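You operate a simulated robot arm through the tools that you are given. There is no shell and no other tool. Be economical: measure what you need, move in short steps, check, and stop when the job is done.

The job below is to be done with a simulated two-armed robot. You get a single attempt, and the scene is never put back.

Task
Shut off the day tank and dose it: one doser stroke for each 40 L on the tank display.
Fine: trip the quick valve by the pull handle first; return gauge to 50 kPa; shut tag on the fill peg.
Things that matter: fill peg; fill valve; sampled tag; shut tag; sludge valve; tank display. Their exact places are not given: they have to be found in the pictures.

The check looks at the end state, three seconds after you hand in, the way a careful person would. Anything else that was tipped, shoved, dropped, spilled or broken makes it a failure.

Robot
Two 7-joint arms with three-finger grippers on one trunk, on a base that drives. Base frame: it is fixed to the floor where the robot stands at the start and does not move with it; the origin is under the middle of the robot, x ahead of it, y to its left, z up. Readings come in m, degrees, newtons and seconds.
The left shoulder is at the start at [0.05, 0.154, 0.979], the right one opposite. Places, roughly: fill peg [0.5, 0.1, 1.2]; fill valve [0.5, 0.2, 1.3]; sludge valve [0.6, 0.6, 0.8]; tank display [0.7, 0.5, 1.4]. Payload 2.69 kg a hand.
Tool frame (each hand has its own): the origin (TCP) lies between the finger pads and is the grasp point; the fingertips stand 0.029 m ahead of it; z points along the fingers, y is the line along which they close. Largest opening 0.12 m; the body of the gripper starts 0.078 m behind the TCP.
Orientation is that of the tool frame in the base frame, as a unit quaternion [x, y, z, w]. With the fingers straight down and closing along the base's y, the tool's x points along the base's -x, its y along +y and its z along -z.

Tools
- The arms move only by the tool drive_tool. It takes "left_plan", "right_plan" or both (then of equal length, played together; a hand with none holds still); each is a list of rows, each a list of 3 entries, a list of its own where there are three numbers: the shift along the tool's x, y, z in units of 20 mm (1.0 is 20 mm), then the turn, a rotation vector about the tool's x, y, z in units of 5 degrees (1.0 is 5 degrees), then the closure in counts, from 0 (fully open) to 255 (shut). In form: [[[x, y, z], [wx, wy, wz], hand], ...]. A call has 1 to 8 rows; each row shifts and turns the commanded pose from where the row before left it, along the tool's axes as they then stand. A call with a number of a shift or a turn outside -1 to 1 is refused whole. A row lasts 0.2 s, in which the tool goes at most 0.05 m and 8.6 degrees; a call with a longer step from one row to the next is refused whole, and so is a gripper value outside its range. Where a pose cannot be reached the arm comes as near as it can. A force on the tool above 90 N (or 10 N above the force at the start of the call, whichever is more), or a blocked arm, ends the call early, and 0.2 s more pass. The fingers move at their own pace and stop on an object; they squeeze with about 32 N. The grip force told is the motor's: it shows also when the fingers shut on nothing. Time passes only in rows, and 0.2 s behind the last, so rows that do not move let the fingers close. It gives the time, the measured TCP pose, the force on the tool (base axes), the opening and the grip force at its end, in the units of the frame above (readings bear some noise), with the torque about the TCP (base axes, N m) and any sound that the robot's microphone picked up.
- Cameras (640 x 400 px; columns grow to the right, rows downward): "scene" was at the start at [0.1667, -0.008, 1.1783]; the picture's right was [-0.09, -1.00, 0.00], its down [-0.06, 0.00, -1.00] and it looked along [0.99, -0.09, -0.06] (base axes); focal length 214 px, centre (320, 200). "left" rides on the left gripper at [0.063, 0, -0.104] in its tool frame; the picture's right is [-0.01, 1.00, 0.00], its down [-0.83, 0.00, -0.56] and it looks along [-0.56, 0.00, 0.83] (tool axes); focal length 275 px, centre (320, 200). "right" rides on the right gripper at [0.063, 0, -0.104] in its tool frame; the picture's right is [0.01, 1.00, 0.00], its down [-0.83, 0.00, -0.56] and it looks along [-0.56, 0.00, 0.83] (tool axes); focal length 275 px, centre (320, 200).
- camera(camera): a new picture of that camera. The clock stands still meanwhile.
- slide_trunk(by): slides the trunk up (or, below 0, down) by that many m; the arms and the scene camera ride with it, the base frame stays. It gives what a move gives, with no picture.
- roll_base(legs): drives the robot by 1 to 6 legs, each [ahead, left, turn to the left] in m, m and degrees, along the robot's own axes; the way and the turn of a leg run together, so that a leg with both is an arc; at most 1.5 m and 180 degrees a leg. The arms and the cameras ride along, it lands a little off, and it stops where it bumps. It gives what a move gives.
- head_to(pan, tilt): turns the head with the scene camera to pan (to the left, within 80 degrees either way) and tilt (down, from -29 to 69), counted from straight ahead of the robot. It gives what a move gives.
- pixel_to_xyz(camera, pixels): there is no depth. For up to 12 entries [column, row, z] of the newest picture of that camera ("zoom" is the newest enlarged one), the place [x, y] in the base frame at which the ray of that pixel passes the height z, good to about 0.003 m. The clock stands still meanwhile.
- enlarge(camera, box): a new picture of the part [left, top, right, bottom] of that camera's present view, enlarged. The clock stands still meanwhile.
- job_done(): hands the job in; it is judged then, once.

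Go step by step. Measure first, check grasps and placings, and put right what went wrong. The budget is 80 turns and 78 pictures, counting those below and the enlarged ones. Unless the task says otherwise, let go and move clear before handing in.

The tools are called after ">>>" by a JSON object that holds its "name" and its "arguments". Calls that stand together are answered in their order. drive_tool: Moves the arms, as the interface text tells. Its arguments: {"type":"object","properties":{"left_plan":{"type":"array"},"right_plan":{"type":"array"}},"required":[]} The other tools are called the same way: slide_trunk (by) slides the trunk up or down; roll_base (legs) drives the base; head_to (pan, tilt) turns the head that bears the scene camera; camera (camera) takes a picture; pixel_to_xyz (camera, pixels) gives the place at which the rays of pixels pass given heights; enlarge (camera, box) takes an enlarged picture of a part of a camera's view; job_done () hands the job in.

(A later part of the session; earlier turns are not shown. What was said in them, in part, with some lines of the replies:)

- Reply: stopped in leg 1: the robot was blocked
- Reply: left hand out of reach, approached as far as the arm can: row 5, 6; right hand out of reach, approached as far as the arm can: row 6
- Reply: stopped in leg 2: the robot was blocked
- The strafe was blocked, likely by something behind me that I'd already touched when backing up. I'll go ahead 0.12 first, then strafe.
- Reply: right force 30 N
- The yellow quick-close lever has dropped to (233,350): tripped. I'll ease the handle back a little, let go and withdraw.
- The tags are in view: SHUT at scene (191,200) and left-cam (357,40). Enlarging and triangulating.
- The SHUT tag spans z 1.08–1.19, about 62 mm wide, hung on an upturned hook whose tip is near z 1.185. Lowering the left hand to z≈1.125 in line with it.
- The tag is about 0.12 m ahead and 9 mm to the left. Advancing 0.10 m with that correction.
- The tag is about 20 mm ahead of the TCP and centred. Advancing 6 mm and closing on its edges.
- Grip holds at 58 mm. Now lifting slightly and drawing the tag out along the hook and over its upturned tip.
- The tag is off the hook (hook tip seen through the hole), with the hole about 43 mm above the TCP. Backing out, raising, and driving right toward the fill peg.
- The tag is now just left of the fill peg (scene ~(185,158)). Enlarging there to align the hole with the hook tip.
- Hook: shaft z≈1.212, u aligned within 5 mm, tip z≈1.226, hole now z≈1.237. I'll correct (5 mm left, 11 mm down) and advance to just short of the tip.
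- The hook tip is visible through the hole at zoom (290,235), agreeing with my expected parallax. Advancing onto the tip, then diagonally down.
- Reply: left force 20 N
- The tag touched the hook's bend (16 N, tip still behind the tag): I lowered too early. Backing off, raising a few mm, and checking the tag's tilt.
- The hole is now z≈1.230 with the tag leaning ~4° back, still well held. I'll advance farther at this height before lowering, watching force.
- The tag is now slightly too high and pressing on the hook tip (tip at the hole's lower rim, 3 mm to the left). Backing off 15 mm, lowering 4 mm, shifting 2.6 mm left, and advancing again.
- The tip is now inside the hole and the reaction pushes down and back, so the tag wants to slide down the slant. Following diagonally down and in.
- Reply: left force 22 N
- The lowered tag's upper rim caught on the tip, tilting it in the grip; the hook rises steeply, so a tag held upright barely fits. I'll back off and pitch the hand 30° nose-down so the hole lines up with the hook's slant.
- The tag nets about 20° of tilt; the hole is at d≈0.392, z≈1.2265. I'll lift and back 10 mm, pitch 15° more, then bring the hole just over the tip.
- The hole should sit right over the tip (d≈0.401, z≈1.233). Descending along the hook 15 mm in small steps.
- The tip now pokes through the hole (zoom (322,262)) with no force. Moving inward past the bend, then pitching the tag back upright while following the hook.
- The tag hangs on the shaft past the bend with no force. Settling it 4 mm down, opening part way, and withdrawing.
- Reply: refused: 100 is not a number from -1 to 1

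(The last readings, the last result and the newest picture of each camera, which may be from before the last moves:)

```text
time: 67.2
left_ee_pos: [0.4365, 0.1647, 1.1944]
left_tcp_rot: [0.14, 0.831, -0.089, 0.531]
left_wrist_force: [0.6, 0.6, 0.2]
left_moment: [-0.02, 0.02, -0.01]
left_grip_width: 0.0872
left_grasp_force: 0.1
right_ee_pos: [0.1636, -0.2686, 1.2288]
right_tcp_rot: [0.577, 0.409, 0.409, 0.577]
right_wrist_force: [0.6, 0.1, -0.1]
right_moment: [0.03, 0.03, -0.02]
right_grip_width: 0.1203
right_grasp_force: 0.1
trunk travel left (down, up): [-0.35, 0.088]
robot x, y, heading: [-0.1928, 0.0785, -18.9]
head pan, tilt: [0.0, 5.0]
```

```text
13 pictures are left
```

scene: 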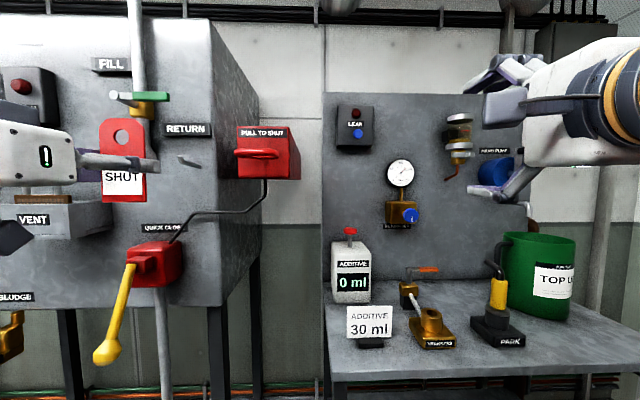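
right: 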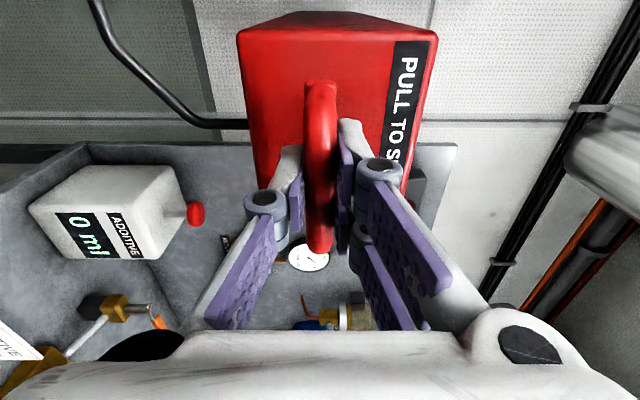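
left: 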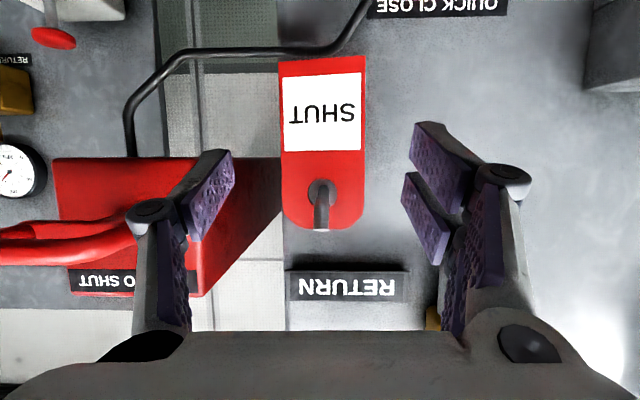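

The SHUT tag hangs on the fill peg behind the hook's upturn. Plunger top is about [0.611,-0.307,1.005] and the blue knob about [0.65,-0.59,1.045]. I'll withdraw the left hand, turn it straight down with fingers shut, centre the right hand, and shift the base right.

>>> {"name": "drive_tool", "arguments": {"left_plan": [[[0, 0, -1], [0, 0, 0], 70], [[0, 0, -1], [0, 0, 0], 70], [[0, -0.7, -1], [0, 0, 0], 70], [[0, -0.9, -1], [0, 0, 0], 70], [[0, -0.9, -1], [0, 0, 0], 255], [[0, -0.9, -1], [0, 0, 0], 255], [[0, -0.8, 0], [0, 0, 0], 255]], "right_plan": [[[0.7, 0, 0], [0, 0, 0], 0], [[0.7, 0, 0], [0, 0, 0], 0], [[0.7, 0, 0], [0, 0, 0], 0], [[0.7, 0, 0], [0, 0, 0], 0], [[0.7, 0, 0], [0, 0, 0], 0], [[0.7, 0, 0], [0, 0, 0], 0], [[0, 0, 0], [0, 0, 0], 0]]}}

>>> {"name": "roll_base", "arguments": {"legs": [[0, -0.26, 0]]}}

>>> {"name": "drive_tool", "arguments": {"left_plan": [[[0, 0, 0], [0, 1, 0], 255], [[0, 0, 0], [0, 1, 0], 255], [[0, 0, 0], [0, 1, 0], 255], [[0, 0, 0], [0, 1, 0], 255], [[0, 0, 0], [0, 1, 0], 255], [[0, 0, 0], [0, 1, 0], 255], [[0, 0, 0], [0, 1, 0], 255]]}}

>>> {"name": "drive_tool", "arguments": {"left_plan": [[[0, 0, 0], [0, 1, 0], 255], [[0, 0, 0], [0, 1, 0], 255], [[0, 0, 0], [0, 1, 0], 255], [[0, 0, 0], [0, 1, 0], 255], [[0, 0, 0], [0, 1, 0], 255], [[0, 0, 0], [0, 1, 0], 255]]}}

>>> {"name": "camera", "arguments": {"camera": "scene"}}

```text
time: 68.8
left_ee_pos: [0.3083, 0.1184, 1.2451]
left_tcp_rot: [0.14, 0.832, -0.089, 0.53]
left_wrist_force: [0.2, -0.7, -0.7]
left_moment: [-0.03, 0.03, -0.03]
left_grip_width: 0.0
left_grasp_force: 28.2
right_ee_pos: [0.1912, -0.1894, 1.2286]
right_tcp_rot: [0.577, 0.408, 0.409, 0.578]
right_wrist_force: [-0.7, -0.4, -0.4]
right_moment: [-0.01, 0.0, 0.04]
right_grip_width: 0.1202
right_grasp_force: 0.0
trunk travel left (down, up): [-0.35, 0.088]
robot x, y, heading: [-0.1924, 0.0823, -19.0]
head pan, tilt: [0.0, 5.0]
```

```text
time: 71.3
left_ee_pos: [0.2225, -0.1252, 1.244]
left_tcp_rot: [0.14, 0.832, -0.089, 0.53]
left_wrist_force: [0.1, -0.4, -0.1]
left_moment: [0.01, -0.01, 0.02]
left_grip_width: 0.0
left_grasp_force: 28.5
right_ee_pos: [0.1073, -0.4345, 1.2292]
right_tcp_rot: [0.576, 0.41, 0.41, 0.576]
right_wrist_force: [-0.3, -0.7, 0.0]
right_moment: [0.03, -0.02, -0.03]
right_grip_width: 0.1199
right_grasp_force: 0.1
trunk travel left (down, up): [-0.35, 0.088]
robot x, y, heading: [-0.2835, -0.1652, -19.2]
head pan, tilt: [0.0, 5.0]
```

```text
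time: 73.0
left_ee_pos: [0.2263, -0.1277, 1.2367]
left_tcp_rot: [0.16, 0.952, -0.043, 0.256]
left_wrist_force: [-0.9, 0.0, -0.3]
left_moment: [-0.01, 0.02, 0.02]
left_grip_width: 0.0
left_grasp_force: 28.4
left hand out of reach, approached as far as the arm can: row 7
right_ee_pos: [0.1073, -0.4354, 1.2286]
right_tcp_rot: [0.576, 0.409, 0.409, 0.577]
right_wrist_force: [1.0, -0.5, 0.4]
right_moment: [0.0, 0.01, 0.01]
right_grip_width: 0.1202
right_grasp_force: 0.0
trunk travel left (down, up): [-0.35, 0.088]
robot x, y, heading: [-0.2804, -0.1662, -19.0]
head pan, tilt: [0.0, 5.0]
```

```text
time: 74.3
left_ee_pos: [0.2325, -0.1316, 1.1936]
left_tcp_rot: [0.162, 0.972, -0.033, 0.169]
left_wrist_force: [0.3, -0.7, -0.5]
left_moment: [0.0, 0.02, 0.0]
left_grip_width: 0.0
left_grasp_force: 28.7
left hand out of reach, approached as far as the arm can: row 1, 2, 3, 4, 5, 6
right_ee_pos: [0.1082, -0.4352, 1.2298]
right_tcp_rot: [0.577, 0.41, 0.409, 0.576]
right_wrist_force: [0.4, -0.8, -0.4]
right_moment: [-0.01, 0.01, 0.01]
right_grip_width: 0.1202
right_grasp_force: 0.1
trunk travel left (down, up): [-0.35, 0.088]
robot x, y, heading: [-0.2825, -0.1659, -19.0]
head pan, tilt: [0.0, 5.0]
```

```text
12 pictures are left
```

scene: 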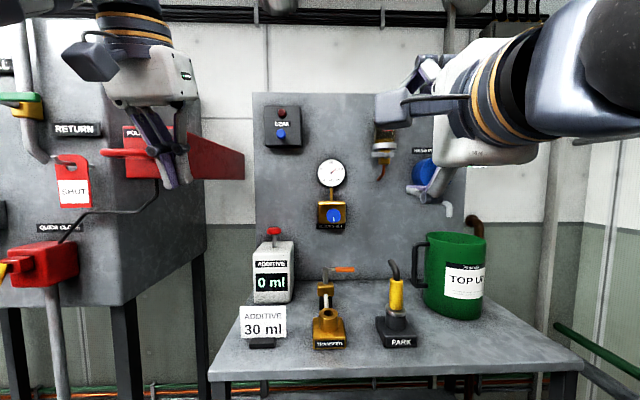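

Two translated scene views now give knob front ≈ (d 0.675, u −0.293, z 1.064) and plunger top ≈ (d 0.68, u −0.091, z 1.006). The panel is square to the robot. Driving 0.19 m ahead, pitching the left hand back to about 45°, and aligning the right hand with the knob.

>>> {"name": "roll_base", "arguments": {"legs": [[0.19, 0, 0]]}}

>>> {"name": "drive_tool", "arguments": {"left_plan": [[[0, 0, 0], [0, -1, 0], 255], [[0, 0, 0], [0, -1, 0], 255], [[0, 0, 0], [0, -1, 0], 255], [[0, 0, 0], [0, -1, 0], 255], [[0, 0, 0], [0, -1, 0], 255], [[0, 0, 0], [0, -1, 0], 255]], "right_plan": [[[0.7, -1, 0], [0, 0, 0], 0], [[0.7, -1, 0], [0, 0, 0], 0], [[0.7, -1, 0], [0, 0, 0], 0], [[0.7, -1, 0], [0, 0, 0], 0], [[0.7, -1, 0], [0, 0, 0], 0], [[0.7, -1, 0], [0, 0, 0], 0]]}}

>>> {"name": "drive_tool", "arguments": {"right_plan": [[[0, -1, 0], [0, 0, 0], 0], [[0, -1, 0], [0, 0, 0], 0], [[0, -0.3, 1], [0, 0, 0], 0], [[0, 0, 1], [0, 0, 0], 0], [[0, 0, 1], [0, 0, 0], 0], [[0, 0, 1], [0, 0, 0], 0]]}}

>>> {"name": "camera", "arguments": {"camera": "right"}}

```text
time: 75.9
left_ee_pos: [0.4132, -0.1937, 1.1934]
left_tcp_rot: [0.163, 0.972, -0.033, 0.168]
left_wrist_force: [-0.2, -0.1, -0.5]
left_moment: [-0.01, 0.01, 0.03]
left_grip_width: 0.0002
left_grasp_force: 28.9
right_ee_pos: [0.2873, -0.497, 1.2293]
right_tcp_rot: [0.576, 0.41, 0.41, 0.577]
right_wrist_force: [0.7, -0.2, -0.4]
right_moment: [0.01, 0.02, -0.05]
right_grip_width: 0.12
right_grasp_force: 0.1
trunk travel left (down, up): [-0.35, 0.088]
robot x, y, heading: [-0.1012, -0.2272, -19.0]
head pan, tilt: [0.0, 5.0]
```

```text
time: 77.3
left_ee_pos: [0.4137, -0.1915, 1.1957]
left_tcp_rot: [0.148, 0.894, -0.074, 0.416]
left_wrist_force: [0.1, -1.0, 0.0]
left_moment: [-0.02, 0.01, 0.01]
left_grip_width: 0.0
left_grasp_force: 28.0
right_ee_pos: [0.3153, -0.4152, 1.1089]
right_tcp_rot: [0.576, 0.41, 0.41, 0.577]
right_wrist_force: [-0.6, 0.2, 0.6]
right_moment: [0.0, -0.04, 0.0]
right_grip_width: 0.1198
right_grasp_force: 0.0
trunk travel left (down, up): [-0.35, 0.088]
robot x, y, heading: [-0.1012, -0.2285, -19.2]
head pan, tilt: [0.0, 5.0]
```

```text
time: 78.7
left_ee_pos: [0.4123, -0.1924, 1.1949]
left_tcp_rot: [0.148, 0.895, -0.074, 0.415]
left_wrist_force: [0.6, 0.0, -0.6]
left_moment: [0.03, -0.04, -0.03]
left_grip_width: 0.0003
left_grasp_force: 28.7
right_ee_pos: [0.3902, -0.4498, 1.0801]
right_tcp_rot: [0.576, 0.413, 0.409, 0.575]
right_wrist_force: [1.8, 0.7, -0.7]
right_moment: [-0.02, 0.01, -0.02]
right_grip_width: 0.1199
right_grasp_force: 0.0
right hand out of reach, approached as far as the arm can: row 2, 3, 5
trunk travel left (down, up): [-0.35, 0.088]
robot x, y, heading: [-0.1006, -0.2269, -19.0]
head pan, tilt: [0.0, 5.0]
```

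```text
11 pictures are left
```

right: 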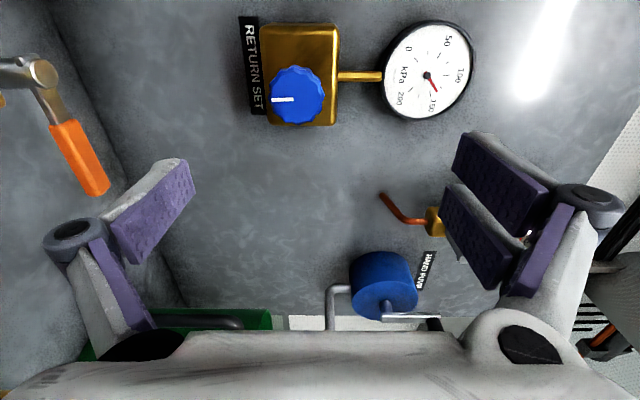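

Knob fixed at about (d 0.667, u −0.2945, z 1.061). The right arm is cramped near the centreline, so I'll shift the base 0.08 left (left hand moved right first) and re-align.

>>> {"name": "drive_tool", "arguments": {"left_plan": [[[0, -1, 0], [0, 0, 0], 255], [[0, -1, 0], [0, 0, 0], 255], [[0, -1, 0], [0, 0, 0], 255]], "right_plan": [[[-1, 0, 0], [0, 0, 0], 0], [[-1, 0, 0], [0, 0, 0], 0], [[-1, 0, 0], [0, 0, 0], 0]]}}

>>> {"name": "roll_base", "arguments": {"legs": [[0, 0.08, 0]]}}

>>> {"name": "drive_tool", "arguments": {"right_plan": [[[0, 0, 0], [0, 0, 0], 0]]}}

```text
time: 79.5
left_ee_pos: [0.3946, -0.2505, 1.1947]
left_tcp_rot: [0.147, 0.895, -0.073, 0.416]
left_wrist_force: [-0.6, -0.2, 0.0]
left_moment: [0.04, -0.02, 0.0]
left_grip_width: 0.0001
left_grasp_force: 28.9
right_ee_pos: [0.3693, -0.5064, 1.081]
right_tcp_rot: [0.576, 0.41, 0.411, 0.576]
right_wrist_force: [-0.2, 0.1, 0.3]
right_moment: [-0.01, -0.02, -0.04]
right_grip_width: 0.1199
right_grasp_force: 0.1
trunk travel left (down, up): [-0.35, 0.088]
robot x, y, heading: [-0.1005, -0.2262, -19.0]
head pan, tilt: [0.0, 5.0]
```

```text
time: 80.8
left_ee_pos: [0.4193, -0.1766, 1.1942]
left_tcp_rot: [0.149, 0.894, -0.074, 0.415]
left_wrist_force: [-0.9, 0.3, -0.1]
left_moment: [-0.03, 0.0, -0.04]
left_grip_width: 0.0
left_grasp_force: 28.3
right_ee_pos: [0.396, -0.4315, 1.0804]
right_tcp_rot: [0.576, 0.409, 0.41, 0.577]
right_wrist_force: [0.2, 0.3, -0.1]
right_moment: [-0.03, -0.01, 0.0]
right_grip_width: 0.1198
right_grasp_force: 0.0
trunk travel left (down, up): [-0.35, 0.088]
robot x, y, heading: [-0.0764, -0.1549, -19.0]
head pan, tilt: [0.0, 5.0]
```

```text
time: 81.2
left_ee_pos: [0.419, -0.1755, 1.1941]
left_tcp_rot: [0.148, 0.895, -0.074, 0.415]
left_wrist_force: [-0.3, -0.7, -0.2]
left_moment: [0.01, 0.0, 0.01]
left_grip_width: 0.0
left_grasp_force: 28.3
right_ee_pos: [0.396, -0.4311, 1.0803]
right_tcp_rot: [0.576, 0.409, 0.41, 0.576]
right_wrist_force: [0.2, -0.2, 0.2]
right_moment: [-0.05, 0.0, -0.01]
right_grip_width: 0.1201
right_grasp_force: 0.0
trunk travel left (down, up): [-0.35, 0.088]
robot x, y, heading: [-0.0705, -0.1546, -19.2]
head pan, tilt: [0.0, 5.0]
```

Aligning and advancing the right hand to just short of the knob.

>>> {"name": "drive_tool", "arguments": {"right_plan": [[[-0.82, -0.96, 0], [0, 0, 0], 0], [[0, 0, 1], [0, 0, 0], 0], [[0, 0, 1], [0, 0, 0], 0], [[0, 0, 1], [0, 0, 0], 0], [[0, 0, 1], [0, 0, 0], 0], [[0, 0, 1], [0, 0, 0], 0]]}}

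>>> {"name": "camera", "arguments": {"camera": "right"}}

```text
time: 82.6
left_ee_pos: [0.4207, -0.1752, 1.1936]
left_tcp_rot: [0.149, 0.894, -0.074, 0.415]
left_wrist_force: [-0.1, 0.2, 0.3]
left_moment: [-0.03, -0.02, -0.02]
left_grip_width: 0.0
left_grasp_force: 28.7
right_ee_pos: [0.4818, -0.4825, 1.0749]
right_tcp_rot: [0.578, 0.413, 0.407, 0.574]
right_wrist_force: [0.2, -0.6, -0.4]
right_moment: [0.01, 0.01, 0.01]
right_grip_width: 0.12
right_grasp_force: 0.1
right hand out of reach, approached as far as the arm can: row 2, 3, 5
trunk travel left (down, up): [-0.35, 0.088]
robot x, y, heading: [-0.0741, -0.1526, -18.8]
head pan, tilt: [0.0, 5.0]
```

```text
10 pictures are left
```

right: 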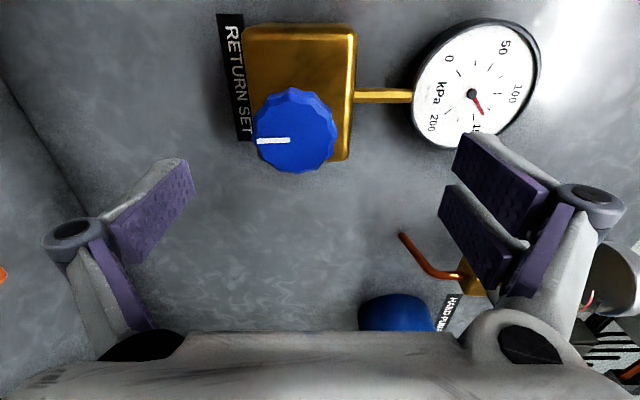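

Knob estimate confirmed (d 0.67, z 1.0605), but the hand cannot get below z 1.075 here. Lowering the trunk 0.05, then realigning and advancing.

>>> {"name": "slide_trunk", "arguments": {"by": -0.05}}

>>> {"name": "drive_tool", "arguments": {"right_plan": [[[0.1, 0.9, 0], [0, 0, 0], 0], [[0.1, 0.5, 0], [0, 0, 0], 0]]}}

```text
time: 83.5
left_ee_pos: [0.419, -0.1765, 1.1445]
left_tcp_rot: [0.148, 0.894, -0.074, 0.416]
left_wrist_force: [0.1, -0.1, 0.5]
left_moment: [0.01, 0.0, 0.02]
left_grip_width: 0.0001
left_grasp_force: 28.7
right_ee_pos: [0.4831, -0.4799, 1.0246]
right_tcp_rot: [0.577, 0.412, 0.409, 0.574]
right_wrist_force: [-0.2, 0.4, 0.0]
right_moment: [-0.04, 0.06, 0.0]
right_grip_width: 0.1199
right_grasp_force: 0.1
trunk travel left (down, up): [-0.3, 0.138]
robot x, y, heading: [-0.0734, -0.1523, -19.0]
head pan, tilt: [0.0, 5.0]
```

```text
time: 84.1
left_ee_pos: [0.4184, -0.1761, 1.1452]
left_tcp_rot: [0.149, 0.894, -0.074, 0.416]
left_wrist_force: [0.1, -0.3, -0.5]
left_moment: [-0.02, 0.03, -0.01]
left_grip_width: 0.0
left_grasp_force: 28.4
right_ee_pos: [0.4844, -0.4774, 1.0522]
right_tcp_rot: [0.577, 0.412, 0.408, 0.575]
right_wrist_force: [-0.3, -0.3, 0.3]
right_moment: [0.01, -0.01, 0.01]
right_grip_width: 0.12
right_grasp_force: 0.1
trunk travel left (down, up): [-0.3, 0.138]
robot x, y, heading: [-0.0759, -0.153, -19.2]
head pan, tilt: [0.0, 5.0]
```

Final alignment, advance onto the knob and close.

>>> {"name": "drive_tool", "arguments": {"right_plan": [[[0, 0.45, 0], [0, 0, 0], 0], [[0, 0, 0.9], [0, 0, 0], 0], [[0, 0, 0.9], [0, 0, 0], 0], [[0, 0, 0.9], [0, 0, 0], 0], [[0, 0, 0], [0, 0, 0], 255], [[0, 0, 0], [0, 0, 0], 255], [[0, 0, 0], [0, 0, 0], 255]]}}

>>> {"name": "drive_tool", "arguments": {"right_plan": [[[0, 0, 0], [0, 0, -1], 255], [[0, 0, 0], [0, 0, -1], 255], [[0, 0, 0], [0, 0, -1], 255], [[0, 0, 0], [0, 0, -1], 255]]}}

>>> {"name": "camera", "arguments": {"camera": "right"}}

```text
time: 85.7
left_ee_pos: [0.4181, -0.1768, 1.1451]
left_tcp_rot: [0.149, 0.894, -0.074, 0.415]
left_wrist_force: [-0.2, -0.5, 0.0]
left_moment: [-0.03, 0.0, 0.02]
left_grip_width: 0.0
left_grasp_force: 28.4
right_ee_pos: [0.5364, -0.4954, 1.0595]
right_tcp_rot: [0.578, 0.412, 0.408, 0.574]
right_wrist_force: [-4.9, 2.6, -9.4]
right_moment: [0.0, -0.03, 0.2]
right_grip_width: 0.0457
right_grasp_force: 45.6
trunk travel left (down, up): [-0.3, 0.138]
robot x, y, heading: [-0.0766, -0.1561, -19.2]
head pan, tilt: [0.0, 5.0]
```

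```text
time: 86.7
left_ee_pos: [0.4204, -0.1752, 1.1437]
left_tcp_rot: [0.149, 0.894, -0.074, 0.415]
left_wrist_force: [0.4, 0.2, -0.3]
left_moment: [-0.01, 0.05, 0.05]
left_grip_width: 0.0002
left_grasp_force: 28.7
right_ee_pos: [0.5357, -0.4941, 1.0602]
right_tcp_rot: [0.497, 0.507, 0.302, 0.636]
right_wrist_force: [-2.3, 6.0, -17.5]
right_moment: [-0.22, -0.85, -0.56]
right_grip_width: 0.0458
right_grasp_force: 44.9
trunk travel left (down, up): [-0.3, 0.138]
robot x, y, heading: [-0.0741, -0.1511, -19.1]
head pan, tilt: [0.0, 5.0]
```

```text
9 pictures are left
```

right: 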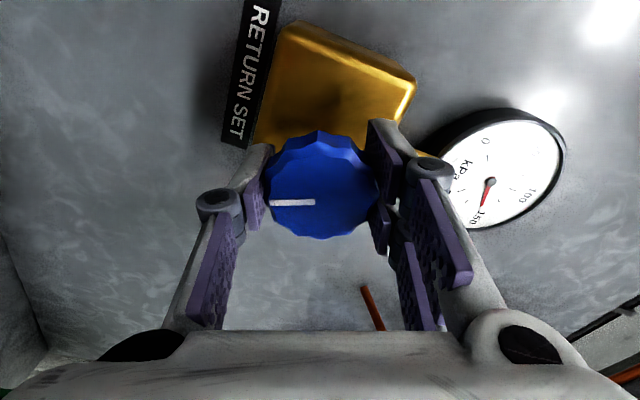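

Turning counter-clockwise 20° raised the needle (now ≈148), so the knob must go clockwise. Turning +80°.

>>> {"name": "drive_tool", "arguments": {"right_plan": [[[0, 0, 0], [0, 0, 1], 255], [[0, 0, 0], [0, 0, 1], 255], [[0, 0, 0], [0, 0, 1], 255], [[0, 0, 0], [0, 0, 1], 255], [[0, 0, 0], [0, 0, 1], 255], [[0, 0, 0], [0, 0, 1], 255], [[0, 0, 0], [0, 0, 1], 255], [[0, 0, 0], [0, 0, 1], 255]]}}

>>> {"name": "drive_tool", "arguments": {"right_plan": [[[0, 0, 0], [0, 0, 1], 255], [[0, 0, 0], [0, 0, 1], 255], [[0, 0, 0], [0, 0, 1], 255], [[0, 0, 0], [0, 0, 1], 255], [[0, 0, 0], [0, 0, 1], 255], [[0, 0, 0], [0, 0, 1], 255], [[0, 0, 0], [0, 0, 1], 255], [[0, 0, 0], [0, 0, 1], 255]]}}

>>> {"name": "enlarge", "arguments": {"camera": "scene", "box": [310, 50, 470, 150]}}

```text
time: 88.5
left_ee_pos: [0.4197, -0.1748, 1.1438]
left_tcp_rot: [0.148, 0.895, -0.074, 0.415]
left_wrist_force: [-0.2, 0.6, 0.1]
left_moment: [0.0, 0.0, 0.03]
left_grip_width: 0.0001
left_grasp_force: 28.7
right_ee_pos: [0.5364, -0.4942, 1.0599]
right_tcp_rot: [0.645, 0.312, 0.497, 0.49]
right_wrist_force: [-13.6, 20.0, -34.5]
right_moment: [0.04, 0.2, -0.95]
right_grip_width: 0.0454
right_grasp_force: 45.4
right hand out of reach, approached as far as the arm can: row 8
trunk travel left (down, up): [-0.3, 0.138]
robot x, y, heading: [-0.0744, -0.15, -18.9]
head pan, tilt: [0.0, 5.0]
```

```text
time: 89.1
left_ee_pos: [0.4208, -0.1733, 1.1443]
left_tcp_rot: [0.148, 0.895, -0.074, 0.414]
left_wrist_force: [0.1, -0.3, 0.7]
left_moment: [0.01, 0.02, -0.03]
left_grip_width: 0.0
left_grasp_force: 28.3
right_ee_pos: [0.541, -0.4984, 1.058]
right_tcp_rot: [0.674, 0.28, 0.522, 0.441]
right_wrist_force: [13.1, 4.7, -13.4]
right_moment: [-0.12, -0.38, 0.21]
right_grip_width: 0.0458
right_grasp_force: 44.9
right hand out of reach, approached as far as the arm can: row 1, 2
trunk travel left (down, up): [-0.3, 0.138]
robot x, y, heading: [-0.0765, -0.1498, -18.9]
head pan, tilt: [0.0, 5.0]
stopped in row 2 (right hand): the force on the tool passed its limit at 95 N (the readings are from after the stop); the commanded pose is now the measured one
```

```text
4.00 times, centred on (390, 100) of scene
```

zoom: 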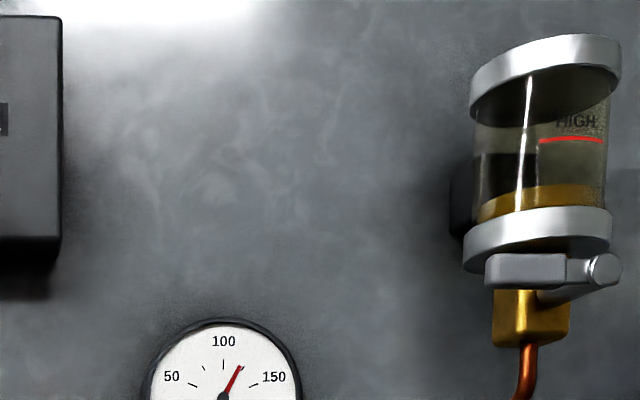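

The wrist limit is reached at about +28°; the gauge now reads ≈122 (zoom needle (240,367)). I'll release, roll the hand back counter-clockwise, and re-grip for a longer turn.

>>> {"name": "drive_tool", "arguments": {"right_plan": [[[0, 0, 0], [0, 0, 0], 60], [[0, 0, 0], [0, 0, 0], 60], [[0, 0, -0.3], [-0.66, 0.34, 0], 60], [[0, 0, 0], [0, 0, -1], 60], [[0, 0, 0], [0, 0, -1], 60], [[0, 0, 0], [0, 0, -1], 60], [[0, 0, 0], [0, 0, -1], 60], [[0, 0, 0], [0, 0, -1], 60]]}}

>>> {"name": "drive_tool", "arguments": {"right_plan": [[[0, 0, 0], [0, 0, -1], 60], [[0, 0, 0], [0, 0, -1], 60], [[0, 0, 0], [0, 0, -1], 60], [[0, 0, 0], [0, 0, -1], 60], [[0, 0, 0], [0, 0, -1], 60], [[0, 0, 0], [0, 0, -1], 60], [[0, 0, 0], [0, 0, -1], 60], [[0, 0, 0], [0, 0, -1], 60]]}}

>>> {"name": "drive_tool", "arguments": {"right_plan": [[[0, 0, 0], [0, 0, -1], 60], [[0, 0, 0], [0, 0, -1], 60], [[0, 0, 0], [0, 0, -1], 60], [[0, 0, 0], [0, 0, -1], 60], [[0, 0, 0], [0, 0, -1], 60], [[0, 0, 0], [0, 0, -1], 60], [[0, 0, 0], [0, 0, -1], 60], [[0, 0, 0], [0, 0, -1], 60]]}}

```text
time: 90.9
left_ee_pos: [0.4189, -0.1745, 1.1457]
left_tcp_rot: [0.147, 0.895, -0.073, 0.415]
left_wrist_force: [0.2, -0.3, 0.2]
left_moment: [-0.01, -0.01, -0.01]
left_grip_width: 0.0
left_grasp_force: 28.2
right_ee_pos: [0.5307, -0.5085, 1.0764]
right_tcp_rot: [0.577, 0.403, 0.43, 0.566]
right_wrist_force: [0.7, 0.0, 1.6]
right_moment: [-0.02, 0.02, 0.01]
right_grip_width: 0.0918
right_grasp_force: 0.0
right hand out of reach, approached as far as the arm can: row 3
trunk travel left (down, up): [-0.3, 0.138]
robot x, y, heading: [-0.0773, -0.1503, -19.1]
head pan, tilt: [0.0, 5.0]
```

```text
time: 92.7
left_ee_pos: [0.4187, -0.1748, 1.1444]
left_tcp_rot: [0.148, 0.894, -0.074, 0.415]
left_wrist_force: [0.1, -0.3, -0.1]
left_moment: [0.0, 0.03, -0.01]
left_grip_width: 0.0
left_grasp_force: 29.1
right_ee_pos: [0.5301, -0.5079, 1.0777]
right_tcp_rot: [0.405, 0.576, 0.21, 0.678]
right_wrist_force: [-0.3, 0.7, -0.7]
right_moment: [-0.01, 0.01, 0.01]
right_grip_width: 0.0919
right_grasp_force: 0.2
trunk travel left (down, up): [-0.3, 0.138]
robot x, y, heading: [-0.0762, -0.1557, -19.0]
head pan, tilt: [0.0, 5.0]
```

```text
time: 94.5
left_ee_pos: [0.4199, -0.174, 1.1449]
left_tcp_rot: [0.148, 0.894, -0.074, 0.416]
left_wrist_force: [-0.1, 0.3, 0.4]
left_moment: [-0.01, -0.01, -0.04]
left_grip_width: 0.0
left_grasp_force: 28.6
right_ee_pos: [0.5301, -0.5083, 1.0783]
right_tcp_rot: [0.185, 0.68, -0.035, 0.709]
right_wrist_force: [-0.3, -1.3, 0.2]
right_moment: [-0.01, -0.01, 0.0]
right_grip_width: 0.0918
right_grasp_force: 0.1
trunk travel left (down, up): [-0.3, 0.138]
robot x, y, heading: [-0.0747, -0.153, -19.0]
head pan, tilt: [0.0, 5.0]
```

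The hand drifted to z 1.078; correcting back onto the knob centre (12 mm left, 18 mm down), rolling 30° more, then gripping.

>>> {"name": "drive_tool", "arguments": {"right_plan": [[[0.5, 0.2, 0], [0, 0, 0], 60], [[0.5, 0.2, 0], [0, 0, 0], 60], [[0, 0, 0], [0, 0, -1], 60], [[0, 0, 0], [0, 0, -1], 60], [[0, 0, 0], [0, 0, -1], 60], [[0, 0, 0], [0, 0, -1], 60], [[0, 0, 0], [0, 0, -1], 60], [[0, 0, 0], [0, 0, -1], 60]]}}

>>> {"name": "camera", "arguments": {"camera": "right"}}

```text
time: 96.3
left_ee_pos: [0.4186, -0.1742, 1.1446]
left_tcp_rot: [0.149, 0.894, -0.074, 0.416]
left_wrist_force: [-0.9, 0.3, 0.5]
left_moment: [-0.05, 0.0, 0.01]
left_grip_width: 0.0002
left_grasp_force: 28.4
right_ee_pos: [0.5346, -0.4962, 1.0602]
right_tcp_rot: [0.002, 0.704, -0.217, 0.676]
right_wrist_force: [-1.4, 0.2, 0.0]
right_moment: [-0.03, -0.01, -0.01]
right_grip_width: 0.0918
right_grasp_force: 0.0
trunk travel left (down, up): [-0.3, 0.138]
robot x, y, heading: [-0.0736, -0.1544, -19.1]
head pan, tilt: [0.0, 5.0]
```

```text
7 pictures are left
```

right: 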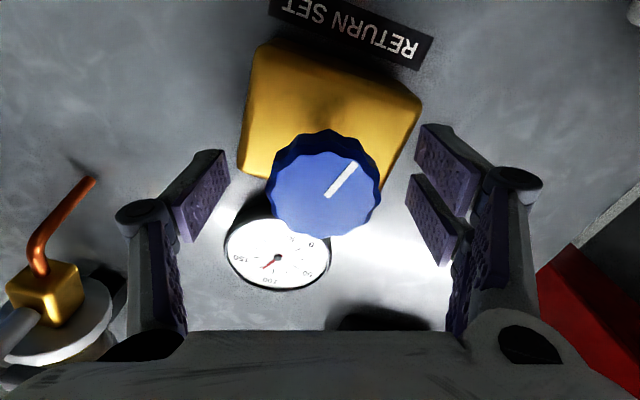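

Well centred on the knob, gauge still ≈122. Gripping and turning clockwise 105°.

>>> {"name": "drive_tool", "arguments": {"right_plan": [[[0, 0, 0], [0, 0, 0], 255], [[0, 0, 0], [0, 0, 0], 255], [[0, 0, 0], [0, 0, 0], 255], [[0, 0, 0], [0, 0, 1], 255], [[0, 0, 0], [0, 0, 1], 255], [[0, 0, 0], [0, 0, 1], 255], [[0, 0, 0], [0, 0, 1], 255], [[0, 0, 0], [0, 0, 1], 255]]}}

>>> {"name": "drive_tool", "arguments": {"right_plan": [[[0, 0, 0], [0, 0, 1], 255], [[0, 0, 0], [0, 0, 1], 255], [[0, 0, 0], [0, 0, 1], 255], [[0, 0, 0], [0, 0, 1], 255], [[0, 0, 0], [0, 0, 1], 255], [[0, 0, 0], [0, 0, 1], 255], [[0, 0, 0], [0, 0, 1], 255], [[0, 0, 0], [0, 0, 1], 255]]}}

>>> {"name": "drive_tool", "arguments": {"right_plan": [[[0, 0, 0], [0, 0, 1], 255], [[0, 0, 0], [0, 0, 1], 255], [[0, 0, 0], [0, 0, 1], 255], [[0, 0, 0], [0, 0, 1], 255], [[0, 0, 0], [0, 0, 1], 255], [[0, 0, 0], [0, 0, 1], 255], [[0, 0, 0], [0, 0, 1], 255], [[0, 0, 0], [0, 0, 1], 255]]}}

>>> {"name": "enlarge", "arguments": {"camera": "scene", "box": [240, 90, 480, 240]}}

```text
time: 98.1
left_ee_pos: [0.4188, -0.1733, 1.1442]
left_tcp_rot: [0.147, 0.895, -0.074, 0.415]
left_wrist_force: [-0.2, -0.4, -0.1]
left_moment: [0.0, 0.0, -0.01]
left_grip_width: 0.0
left_grasp_force: 28.5
right_ee_pos: [0.5346, -0.4951, 1.0589]
right_tcp_rot: [0.154, 0.687, -0.065, 0.707]
right_wrist_force: [2.8, 6.5, 4.0]
right_moment: [0.2, 0.82, 0.52]
right_grip_width: 0.0455
right_grasp_force: 45.6
trunk travel left (down, up): [-0.3, 0.138]
robot x, y, heading: [-0.074, -0.1516, -19.1]
head pan, tilt: [0.0, 5.0]
```

```text
time: 99.9
left_ee_pos: [0.4197, -0.1727, 1.1449]
left_tcp_rot: [0.148, 0.894, -0.074, 0.415]
left_wrist_force: [-0.2, 0.3, -0.2]
left_moment: [0.04, 0.0, -0.02]
left_grip_width: 0.0001
left_grasp_force: 28.6
right_ee_pos: [0.5349, -0.4968, 1.0602]
right_tcp_rot: [0.379, 0.593, 0.182, 0.687]
right_wrist_force: [7.7, 7.2, 6.3]
right_moment: [-0.01, 0.22, -0.05]
right_grip_width: 0.0458
right_grasp_force: 44.8
trunk travel left (down, up): [-0.3, 0.138]
robot x, y, heading: [-0.0741, -0.1541, -19.0]
head pan, tilt: [0.0, 5.0]
```

```text
time: 101.7
left_ee_pos: [0.419, -0.1744, 1.1436]
left_tcp_rot: [0.147, 0.894, -0.073, 0.416]
left_wrist_force: [0.2, 0.4, 0.5]
left_moment: [-0.05, 0.03, 0.01]
left_grip_width: 0.0
left_grasp_force: 28.6
right_ee_pos: [0.5348, -0.4959, 1.06]
right_tcp_rot: [0.559, 0.427, 0.405, 0.584]
right_wrist_force: [10.5, 5.1, 11.2]
right_moment: [-0.02, 0.07, -0.68]
right_grip_width: 0.0453
right_grasp_force: 44.6
trunk travel left (down, up): [-0.3, 0.138]
robot x, y, heading: [-0.0753, -0.1492, -19.0]
head pan, tilt: [0.0, 5.0]
```

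```text
2.67 times, centred on (360, 165) of scene
```

zoom: 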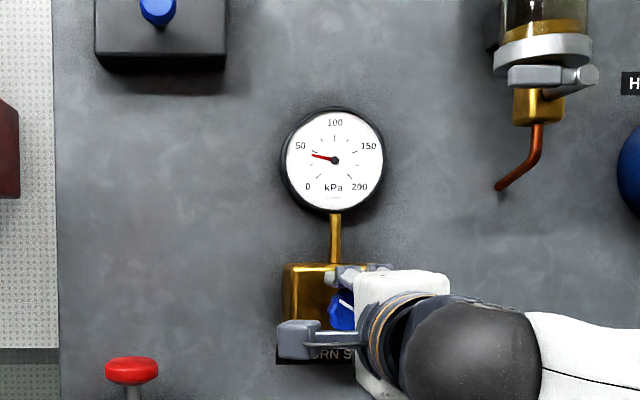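

The gauge now shows ≈42 kPa (needle (313,155), the 50 mark a little higher). Turning back 10° and reading it closely.

>>> {"name": "drive_tool", "arguments": {"right_plan": [[[0, 0, 0], [0, 0, -1], 255], [[0, 0, 0], [0, 0, -1], 255], [[0, 0, 0], [0, 0, 0], 255]]}}

>>> {"name": "enlarge", "arguments": {"camera": "scene", "box": [341, 127, 389, 172]}}

```text
time: 102.5
left_ee_pos: [0.4199, -0.1729, 1.1452]
left_tcp_rot: [0.148, 0.895, -0.074, 0.415]
left_wrist_force: [0.0, 0.0, 0.8]
left_moment: [0.0, -0.01, 0.01]
left_grip_width: 0.0001
left_grasp_force: 28.2
right_ee_pos: [0.5345, -0.495, 1.0592]
right_tcp_rot: [0.521, 0.475, 0.352, 0.616]
right_wrist_force: [10.5, 3.7, 12.2]
right_moment: [0.01, 0.08, 1.08]
right_grip_width: 0.0457
right_grasp_force: 44.8
trunk travel left (down, up): [-0.3, 0.138]
robot x, y, heading: [-0.0779, -0.153, -19.3]
head pan, tilt: [0.0, 5.0]
```

```text
8.89 times, centred on (365, 150) of scene
```

zoom: 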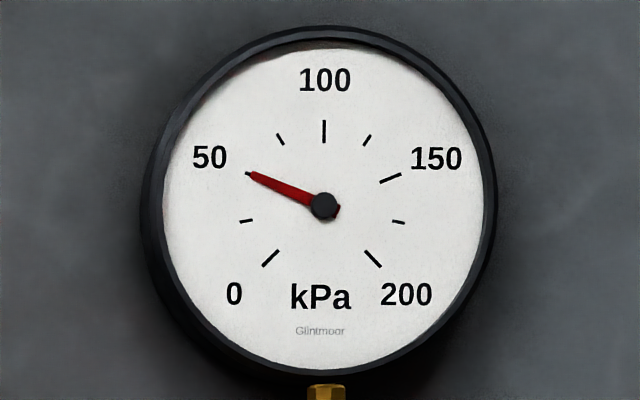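

The needle sits exactly at 50 (tip (248,174), mirror of the 150 tick). Releasing the knob and retreating, then moving the left closed fingertips above the red plunger.

>>> {"name": "drive_tool", "arguments": {"right_plan": [[[0, 0, 0], [0, 0, 0], 60], [[0, 0, 0], [0, 0, 0], 40], [[0, 0, -0.5], [0, 0, 0], 40], [[0, 0, -1], [0, 0, 0], 40], [[0, 0, -1], [0, 0, 0], 40], [[0, 0, -1], [0, 0, 0], 40], [[0, 0, -1], [0, 0, 0], 40], [[0, 0, -1], [0, 0, 0], 40]]}}

>>> {"name": "drive_tool", "arguments": {"left_plan": [[[-0.3, -0.295, 0.96], [0, 0, 0], 255], [[-0.3, -0.295, 0.96], [0, 0, 0], 255], [[-0.3, -0.295, 0.96], [0, 0, 0], 255], [[-0.3, -0.295, 0.96], [0, 0, 0], 255], [[-0.3, -0.295, 0.96], [0, 0, 0], 255], [[-0.3, -0.295, 0.96], [0, 0, 0], 255]]}}

>>> {"name": "drive_tool", "arguments": {"left_plan": [[[-0.3, -0.295, 0.96], [0, 0, 0], 255], [[-0.3, -0.295, 0.96], [0, 0, 0], 255], [[-0.3, -0.295, 0.96], [0, 0, 0], 255], [[-0.3, -0.295, 0.96], [0, 0, 0], 255], [[-0.3, -0.295, 0.96], [0, 0, 0], 255]]}}

>>> {"name": "enlarge", "arguments": {"camera": "scene", "box": [200, 127, 420, 265]}}

```text
time: 104.3
left_ee_pos: [0.4197, -0.1747, 1.1453]
left_tcp_rot: [0.148, 0.894, -0.074, 0.415]
left_wrist_force: [0.3, -0.6, -0.7]
left_moment: [0.02, 0.01, -0.04]
left_grip_width: 0.0002
left_grasp_force: 28.6
right_ee_pos: [0.429, -0.4643, 1.0597]
right_tcp_rot: [0.521, 0.475, 0.352, 0.616]
right_wrist_force: [0.2, -0.2, 0.9]
right_moment: [-0.01, -0.02, 0.02]
right_grip_width: 0.1015
right_grasp_force: 0.1
trunk travel left (down, up): [-0.3, 0.138]
robot x, y, heading: [-0.0747, -0.1505, -19.1]
head pan, tilt: [0.0, 5.0]
```

```text
time: 105.7
left_ee_pos: [0.512, -0.2438, 1.0982]
left_tcp_rot: [0.147, 0.894, -0.073, 0.416]
left_wrist_force: [0.4, -0.1, 0.5]
left_moment: [-0.01, 0.02, 0.03]
left_grip_width: 0.0001
left_grasp_force: 28.0
right_ee_pos: [0.4291, -0.4644, 1.0592]
right_tcp_rot: [0.521, 0.475, 0.353, 0.616]
right_wrist_force: [-0.3, -0.5, 0.4]
right_moment: [-0.01, -0.02, -0.01]
right_grip_width: 0.1014
right_grasp_force: 0.1
trunk travel left (down, up): [-0.3, 0.138]
robot x, y, heading: [-0.0781, -0.1527, -18.9]
head pan, tilt: [0.0, 5.0]
```

```text
time: 106.9
left_ee_pos: [0.5919, -0.3026, 1.0595]
left_tcp_rot: [0.148, 0.895, -0.073, 0.415]
left_wrist_force: [-0.3, -0.5, 0.4]
left_moment: [-0.05, 0.02, 0.01]
left_grip_width: 0.0
left_grasp_force: 28.7
right_ee_pos: [0.4303, -0.4638, 1.0588]
right_tcp_rot: [0.522, 0.474, 0.352, 0.616]
right_wrist_force: [-0.3, -0.2, -0.6]
right_moment: [-0.02, 0.0, 0.01]
right_grip_width: 0.1015
right_grasp_force: 0.1
trunk travel left (down, up): [-0.3, 0.138]
robot x, y, heading: [-0.0728, -0.1529, -18.8]
head pan, tilt: [0.0, 5.0]
```

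```text
2.90 times, centred on (310, 196) of scene
```

zoom: 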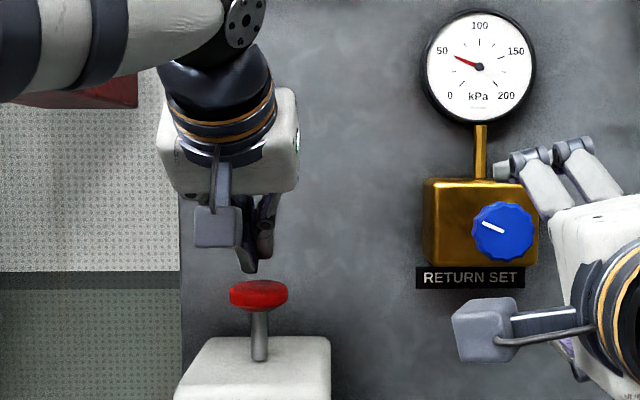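

Gauge stays at 50 after release. Fingertips at zoom (252,268) are just above the red cap. Pressing down gently to find contact.

>>> {"name": "drive_tool", "arguments": {"left_plan": [[[0.19, 0, 0.16], [0, 0, 0], 255], [[0.19, 0, 0.16], [0, 0, 0], 255], [[0.19, 0, 0.16], [0, 0, 0], 255], [[0, 0, 0], [0, 0, 0], 255]]}}

```text
time: 107.9
left_ee_pos: [0.5892, -0.3035, 1.0439]
left_tcp_rot: [0.148, 0.895, -0.074, 0.415]
left_wrist_force: [1.0, 0.3, 2.2]
left_moment: [-0.03, -0.07, 0.0]
left_grip_width: 0.0
left_grasp_force: 29.0
right_ee_pos: [0.4291, -0.4634, 1.059]
right_tcp_rot: [0.521, 0.474, 0.352, 0.617]
right_wrist_force: [-0.1, 0.5, -0.3]
right_moment: [-0.03, 0.0, -0.01]
right_grip_width: 0.1012
right_grasp_force: 0.2
trunk travel left (down, up): [-0.3, 0.138]
robot x, y, heading: [-0.074, -0.1515, -19.0]
head pan, tilt: [0.0, 5.0]
```

Light touch (2 N) at z 1.044. Pressing further in 5 mm steps.

>>> {"name": "drive_tool", "arguments": {"left_plan": [[[0.19, 0, 0.16], [0, 0, 0], 255], [[0.19, 0, 0.16], [0, 0, 0], 255], [[0, 0, 0], [0, 0, 0], 255]]}}

```text
time: 108.7
left_ee_pos: [0.5904, -0.3027, 1.034]
left_tcp_rot: [0.148, 0.894, -0.074, 0.416]
left_wrist_force: [1.9, -0.1, 4.0]
left_moment: [0.04, -0.09, 0.0]
left_grip_width: 0.0002
left_grasp_force: 28.6
right_ee_pos: [0.4294, -0.4638, 1.0584]
right_tcp_rot: [0.52, 0.474, 0.352, 0.617]
right_wrist_force: [-0.2, -0.1, 0.3]
right_moment: [0.01, 0.0, 0.0]
right_grip_width: 0.1009
right_grasp_force: 0.0
trunk travel left (down, up): [-0.3, 0.138]
robot x, y, heading: [-0.0724, -0.1543, -19.0]
head pan, tilt: [0.0, 5.0]
```

Spring resistance is growing (4 N). Continuing to the end of the stroke.

>>> {"name": "drive_tool", "arguments": {"left_plan": [[[0.19, 0, 0.16], [0, 0, 0], 255], [[0.19, 0, 0.16], [0, 0, 0], 255], [[0, 0, 0], [0, 0, 0], 255]]}}

>>> {"name": "drive_tool", "arguments": {"left_plan": [[[0.15, 0, 0.13], [0, 0, 0], 255], [[0, 0, 0], [0, 0, 0], 255]]}}

>>> {"name": "enlarge", "arguments": {"camera": "scene", "box": [220, 185, 380, 285]}}

```text
time: 109.5
left_ee_pos: [0.5895, -0.3048, 1.0253]
left_tcp_rot: [0.147, 0.894, -0.074, 0.417]
left_wrist_force: [2.7, -0.3, 7.2]
left_moment: [-0.01, -0.11, -0.04]
left_grip_width: 0.0
left_grasp_force: 28.9
right_ee_pos: [0.4285, -0.4622, 1.0591]
right_tcp_rot: [0.52, 0.474, 0.352, 0.617]
right_wrist_force: [0.7, 0.8, 0.1]
right_moment: [0.03, -0.01, 0.0]
right_grip_width: 0.101
right_grasp_force: 0.1
trunk travel left (down, up): [-0.3, 0.138]
robot x, y, heading: [-0.0764, -0.1541, -18.9]
head pan, tilt: [0.0, 5.0]
```

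```text
time: 110.1
left_ee_pos: [0.5889, -0.3042, 1.0222]
left_tcp_rot: [0.147, 0.894, -0.075, 0.417]
left_wrist_force: [1.7, -1.5, 14.5]
left_moment: [-0.07, -0.15, 0.0]
left_grip_width: 0.0
left_grasp_force: 28.9
right_ee_pos: [0.4291, -0.4638, 1.0594]
right_tcp_rot: [0.52, 0.474, 0.352, 0.617]
right_wrist_force: [0.8, 0.5, 0.4]
right_moment: [-0.01, -0.02, 0.06]
right_grip_width: 0.1012
right_grasp_force: 0.0
trunk travel left (down, up): [-0.3, 0.138]
robot x, y, heading: [-0.075, -0.1526, -18.8]
head pan, tilt: [0.0, 5.0]
```

```text
4.00 times, centred on (300, 235) of scene
```

zoom: 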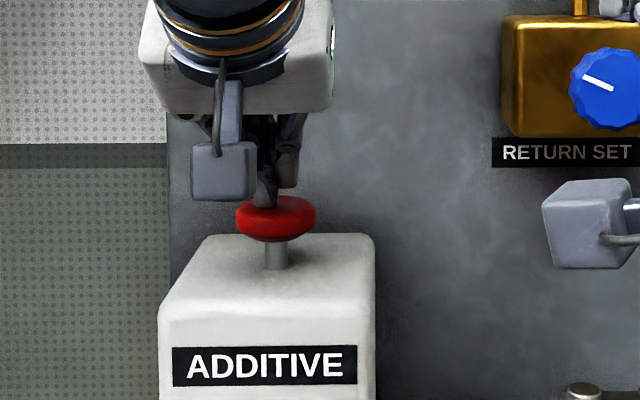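

The force rose sharply to 14.5 N over 3 mm, so this looks like the stroke's end. I'll press 2 mm more to be sure, release fully, and read the display.

>>> {"name": "drive_tool", "arguments": {"left_plan": [[[0.08, 0, 0.065], [0, 0, 0], 255], [[0, 0, 0], [0, 0, 0], 255]]}}

>>> {"name": "drive_tool", "arguments": {"left_plan": [[[-0.306, 0, -0.26], [0, 0, 0], 255], [[-0.306, 0, -0.26], [0, 0, 0], 255], [[-0.306, 0, -0.26], [0, 0, 0], 255], [[-0.306, 0, -0.26], [0, 0, 0], 255], [[-0.306, 0, -0.26], [0, 0, 0], 255], [[0, 0, 0], [0, 0, 0], 255]]}}

>>> {"name": "enlarge", "arguments": {"camera": "scene", "box": [220, 205, 380, 325]}}

```text
time: 110.7
left_ee_pos: [0.5892, -0.303, 1.0213]
left_tcp_rot: [0.148, 0.893, -0.075, 0.418]
left_wrist_force: [4.0, -2.5, 27.6]
left_moment: [-0.05, -0.26, -0.07]
left_grip_width: 0.0
left_grasp_force: 28.7
right_ee_pos: [0.4282, -0.463, 1.0602]
right_tcp_rot: [0.519, 0.474, 0.353, 0.617]
right_wrist_force: [0.0, 1.2, -0.4]
right_moment: [0.02, -0.03, 0.04]
right_grip_width: 0.1013
right_grasp_force: 0.0
trunk travel left (down, up): [-0.3, 0.138]
robot x, y, heading: [-0.0737, -0.1558, -19.1]
head pan, tilt: [0.0, 5.0]
```

```text
time: 112.1
left_ee_pos: [0.59, -0.3019, 1.0576]
left_tcp_rot: [0.147, 0.895, -0.073, 0.414]
left_wrist_force: [-0.6, 0.0, -0.7]
left_moment: [-0.01, 0.01, 0.0]
left_grip_width: 0.0003
left_grasp_force: 28.8
right_ee_pos: [0.43, -0.4629, 1.0586]
right_tcp_rot: [0.521, 0.475, 0.352, 0.616]
right_wrist_force: [0.5, -0.2, 0.0]
right_moment: [-0.03, -0.01, 0.02]
right_grip_width: 0.101
right_grasp_force: 0.0
trunk travel left (down, up): [-0.3, 0.138]
robot x, y, heading: [-0.0753, -0.1513, -19.1]
head pan, tilt: [0.0, 5.0]
```

```text
3.33 times, centred on (300, 265) of scene
```

zoom: 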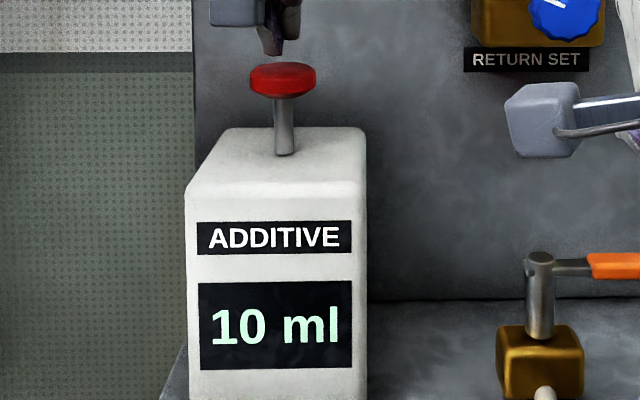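

Display reads 10 ml: exactly one stroke counted, 10 ml each. Two more identical strokes with full release between.

>>> {"name": "drive_tool", "arguments": {"left_plan": [[[0.306, 0, 0.26], [0, 0, 0], 255], [[0.306, 0, 0.26], [0, 0, 0], 255], [[0.306, 0, 0.26], [0, 0, 0], 255], [[0.306, 0, 0.26], [0, 0, 0], 255], [[0.306, 0, 0.26], [0, 0, 0], 255], [[0, 0, 0], [0, 0, 0], 255]]}}

>>> {"name": "drive_tool", "arguments": {"left_plan": [[[-0.306, 0, -0.26], [0, 0, 0], 255], [[-0.306, 0, -0.26], [0, 0, 0], 255], [[-0.306, 0, -0.26], [0, 0, 0], 255], [[-0.306, 0, -0.26], [0, 0, 0], 255], [[-0.306, 0, -0.26], [0, 0, 0], 255], [[0, 0, 0], [0, 0, 0], 255]]}}

>>> {"name": "drive_tool", "arguments": {"left_plan": [[[0.306, 0, 0.26], [0, 0, 0], 255], [[0.306, 0, 0.26], [0, 0, 0], 255], [[0.306, 0, 0.26], [0, 0, 0], 255], [[0.306, 0, 0.26], [0, 0, 0], 255], [[0.306, 0, 0.26], [0, 0, 0], 255], [[0, 0, 0], [0, 0, 0], 255]]}}

>>> {"name": "drive_tool", "arguments": {"left_plan": [[[-0.306, 0, -0.26], [0, 0, 0], 255], [[-0.306, 0, -0.26], [0, 0, 0], 255], [[-0.306, 0, -0.26], [0, 0, 0], 255], [[-0.306, 0, -0.26], [0, 0, 0], 255], [[-0.306, 0, -0.26], [0, 0, 0], 255], [[0, 0, 0], [0, 0, 0], 255]]}}

>>> {"name": "camera", "arguments": {"camera": "scene"}}

```text
time: 113.5
left_ee_pos: [0.5909, -0.3037, 1.0229]
left_tcp_rot: [0.148, 0.893, -0.076, 0.418]
left_wrist_force: [4.6, -1.3, 20.0]
left_moment: [-0.03, -0.27, -0.09]
left_grip_width: 0.0
left_grasp_force: 28.5
right_ee_pos: [0.4278, -0.464, 1.0597]
right_tcp_rot: [0.52, 0.474, 0.352, 0.617]
right_wrist_force: [-0.6, -0.3, 0.0]
right_moment: [0.02, 0.0, 0.02]
right_grip_width: 0.1012
right_grasp_force: 0.0
trunk travel left (down, up): [-0.3, 0.138]
robot x, y, heading: [-0.0729, -0.1519, -19.0]
head pan, tilt: [0.0, 5.0]
```

```text
time: 114.9
left_ee_pos: [0.5903, -0.3039, 1.0574]
left_tcp_rot: [0.148, 0.895, -0.073, 0.415]
left_wrist_force: [0.5, 0.2, 1.1]
left_moment: [-0.01, -0.01, -0.03]
left_grip_width: 0.0
left_grasp_force: 28.4
right_ee_pos: [0.4295, -0.4636, 1.0594]
right_tcp_rot: [0.52, 0.475, 0.352, 0.617]
right_wrist_force: [0.4, -0.7, 0.4]
right_moment: [0.01, -0.01, -0.04]
right_grip_width: 0.1011
right_grasp_force: 0.0
trunk travel left (down, up): [-0.3, 0.138]
robot x, y, heading: [-0.0771, -0.1517, -19.0]
head pan, tilt: [0.0, 5.0]
```

```text
time: 116.3
left_ee_pos: [0.59, -0.3022, 1.0225]
left_tcp_rot: [0.148, 0.893, -0.076, 0.418]
left_wrist_force: [0.7, -0.8, 17.3]
left_moment: [-0.02, -0.18, -0.06]
left_grip_width: 0.0
left_grasp_force: 28.5
right_ee_pos: [0.4282, -0.4635, 1.0598]
right_tcp_rot: [0.52, 0.475, 0.352, 0.617]
right_wrist_force: [0.2, 0.6, -0.4]
right_moment: [0.0, -0.02, 0.02]
right_grip_width: 0.1012
right_grasp_force: 0.0
trunk travel left (down, up): [-0.3, 0.138]
robot x, y, heading: [-0.0742, -0.15, -19.2]
head pan, tilt: [0.0, 5.0]
```

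```text
time: 117.7
left_ee_pos: [0.5908, -0.3045, 1.0591]
left_tcp_rot: [0.148, 0.895, -0.074, 0.414]
left_wrist_force: [0.0, 0.1, -1.2]
left_moment: [0.01, 0.0, 0.01]
left_grip_width: 0.0002
left_grasp_force: 28.5
right_ee_pos: [0.4287, -0.4635, 1.0594]
right_tcp_rot: [0.521, 0.474, 0.352, 0.616]
right_wrist_force: [-0.8, -0.3, -0.1]
right_moment: [0.02, -0.02, 0.02]
right_grip_width: 0.1014
right_grasp_force: 0.1
trunk travel left (down, up): [-0.3, 0.138]
robot x, y, heading: [-0.078, -0.1514, -18.9]
head pan, tilt: [0.0, 5.0]
```

```text
1 pictures are left
```

scene: 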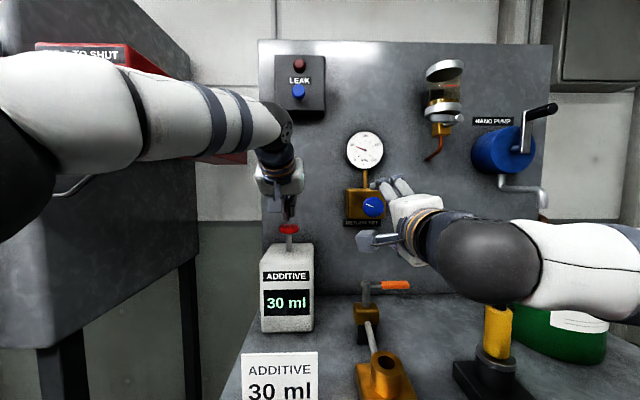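

The display reads 30 ml, gauge still at 50. Retracting the left hand along the path it came, backing the base away, and taking a last look at the tank.

>>> {"name": "drive_tool", "arguments": {"left_plan": [[[0.3, 0.2, -0.96], [0, 0, 0], 255], [[0.3, 0.2, -0.96], [0, 0, 0], 255], [[0.3, 0.2, -0.96], [0, 0, 0], 255], [[0.3, 0.2, -0.96], [0, 0, 0], 255], [[0.3, 0.2, -0.96], [0, 0, 0], 255], [[0.3, 0.2, -0.96], [0, 0, 0], 255], [[0.3, 0.2, -0.96], [0, 0, 0], 255], [[0.3, 0.2, -0.96], [0, 0, 0], 255]]}}

>>> {"name": "roll_base", "arguments": {"legs": [[-0.18, 0, 0]]}}

>>> {"name": "head_to", "arguments": {"pan": 20, "tilt": 5}}

>>> {"name": "camera", "arguments": {"camera": "scene"}}

```text
time: 119.5
left_ee_pos: [0.4606, -0.2248, 1.122]
left_tcp_rot: [0.148, 0.895, -0.074, 0.415]
left_wrist_force: [0.4, 0.5, 0.5]
left_moment: [-0.01, 0.03, 0.02]
left_grip_width: 0.0
left_grasp_force: 28.6
right_ee_pos: [0.4291, -0.4633, 1.0591]
right_tcp_rot: [0.521, 0.475, 0.352, 0.616]
right_wrist_force: [0.2, 0.2, -0.1]
right_moment: [0.03, 0.01, 0.04]
right_grip_width: 0.1011
right_grasp_force: 0.1
trunk travel left (down, up): [-0.3, 0.138]
robot x, y, heading: [-0.0719, -0.1541, -19.1]
head pan, tilt: [0.0, 5.0]
```

```text
time: 121.0
left_ee_pos: [0.2918, -0.1665, 1.1207]
left_tcp_rot: [0.148, 0.895, -0.074, 0.415]
left_wrist_force: [0.6, 0.0, -0.3]
left_moment: [-0.02, -0.06, 0.01]
left_grip_width: 0.0
left_grasp_force: 28.3
right_ee_pos: [0.2599, -0.406, 1.0588]
right_tcp_rot: [0.52, 0.474, 0.352, 0.617]
right_wrist_force: [0.2, 0.1, -1.2]
right_moment: [0.0, 0.01, 0.01]
right_grip_width: 0.101
right_grasp_force: 0.1
trunk travel left (down, up): [-0.3, 0.138]
robot x, y, heading: [-0.241, -0.0969, -19.0]
head pan, tilt: [0.0, 5.0]
```

```text
time: 121.8
left_ee_pos: [0.2925, -0.1664, 1.1211]
left_tcp_rot: [0.149, 0.894, -0.074, 0.415]
left_wrist_force: [0.1, -0.2, -0.9]
left_moment: [0.02, 0.01, 0.0]
left_grip_width: 0.0001
left_grasp_force: 28.4
right_ee_pos: [0.2617, -0.4049, 1.0589]
right_tcp_rot: [0.522, 0.475, 0.351, 0.615]
right_wrist_force: [-0.1, -0.2, -1.0]
right_moment: [0.02, -0.01, -0.03]
right_grip_width: 0.1014
right_grasp_force: 0.1
trunk travel left (down, up): [-0.3, 0.138]
robot x, y, heading: [-0.2389, -0.0974, -19.2]
head pan, tilt: [20.0, 5.0]
```

```text
0 pictures are left
```

scene: 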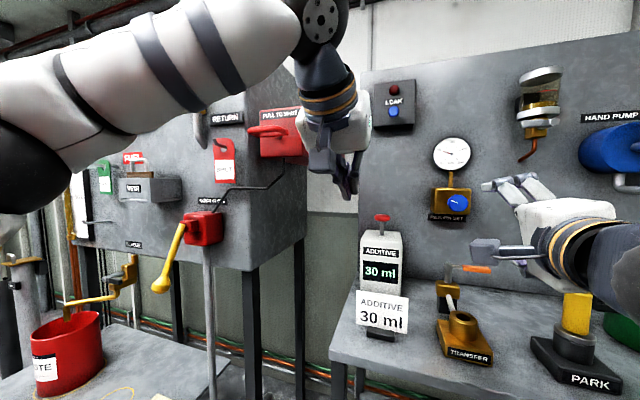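

The last picture shows the SHUT tag on the fill peg (224,160), the quick-close lever down, 30 ml on the doser display, and both hands clear. Handing in.

>>> {"name": "job_done", "arguments": {}}

```text
The job is handed in.
```

I handed the job in. The day tank's quick valve was tripped first, by its pull handle. The return gauge reads 50 kPa. The SHUT tag hangs on the fill peg. The doser got three strokes for 120 L, and its display reads 30 ml.

- **Valves:** I left the fill and sludge valves alone because both levers were already across their pipes. The arm hid the fill valve in the last picture, so I did not recheck it at the end.
- **Base:** Early on, the base was stopped twice, probably by the red machine behind it. I saw no damage there, but only part of it was in view.
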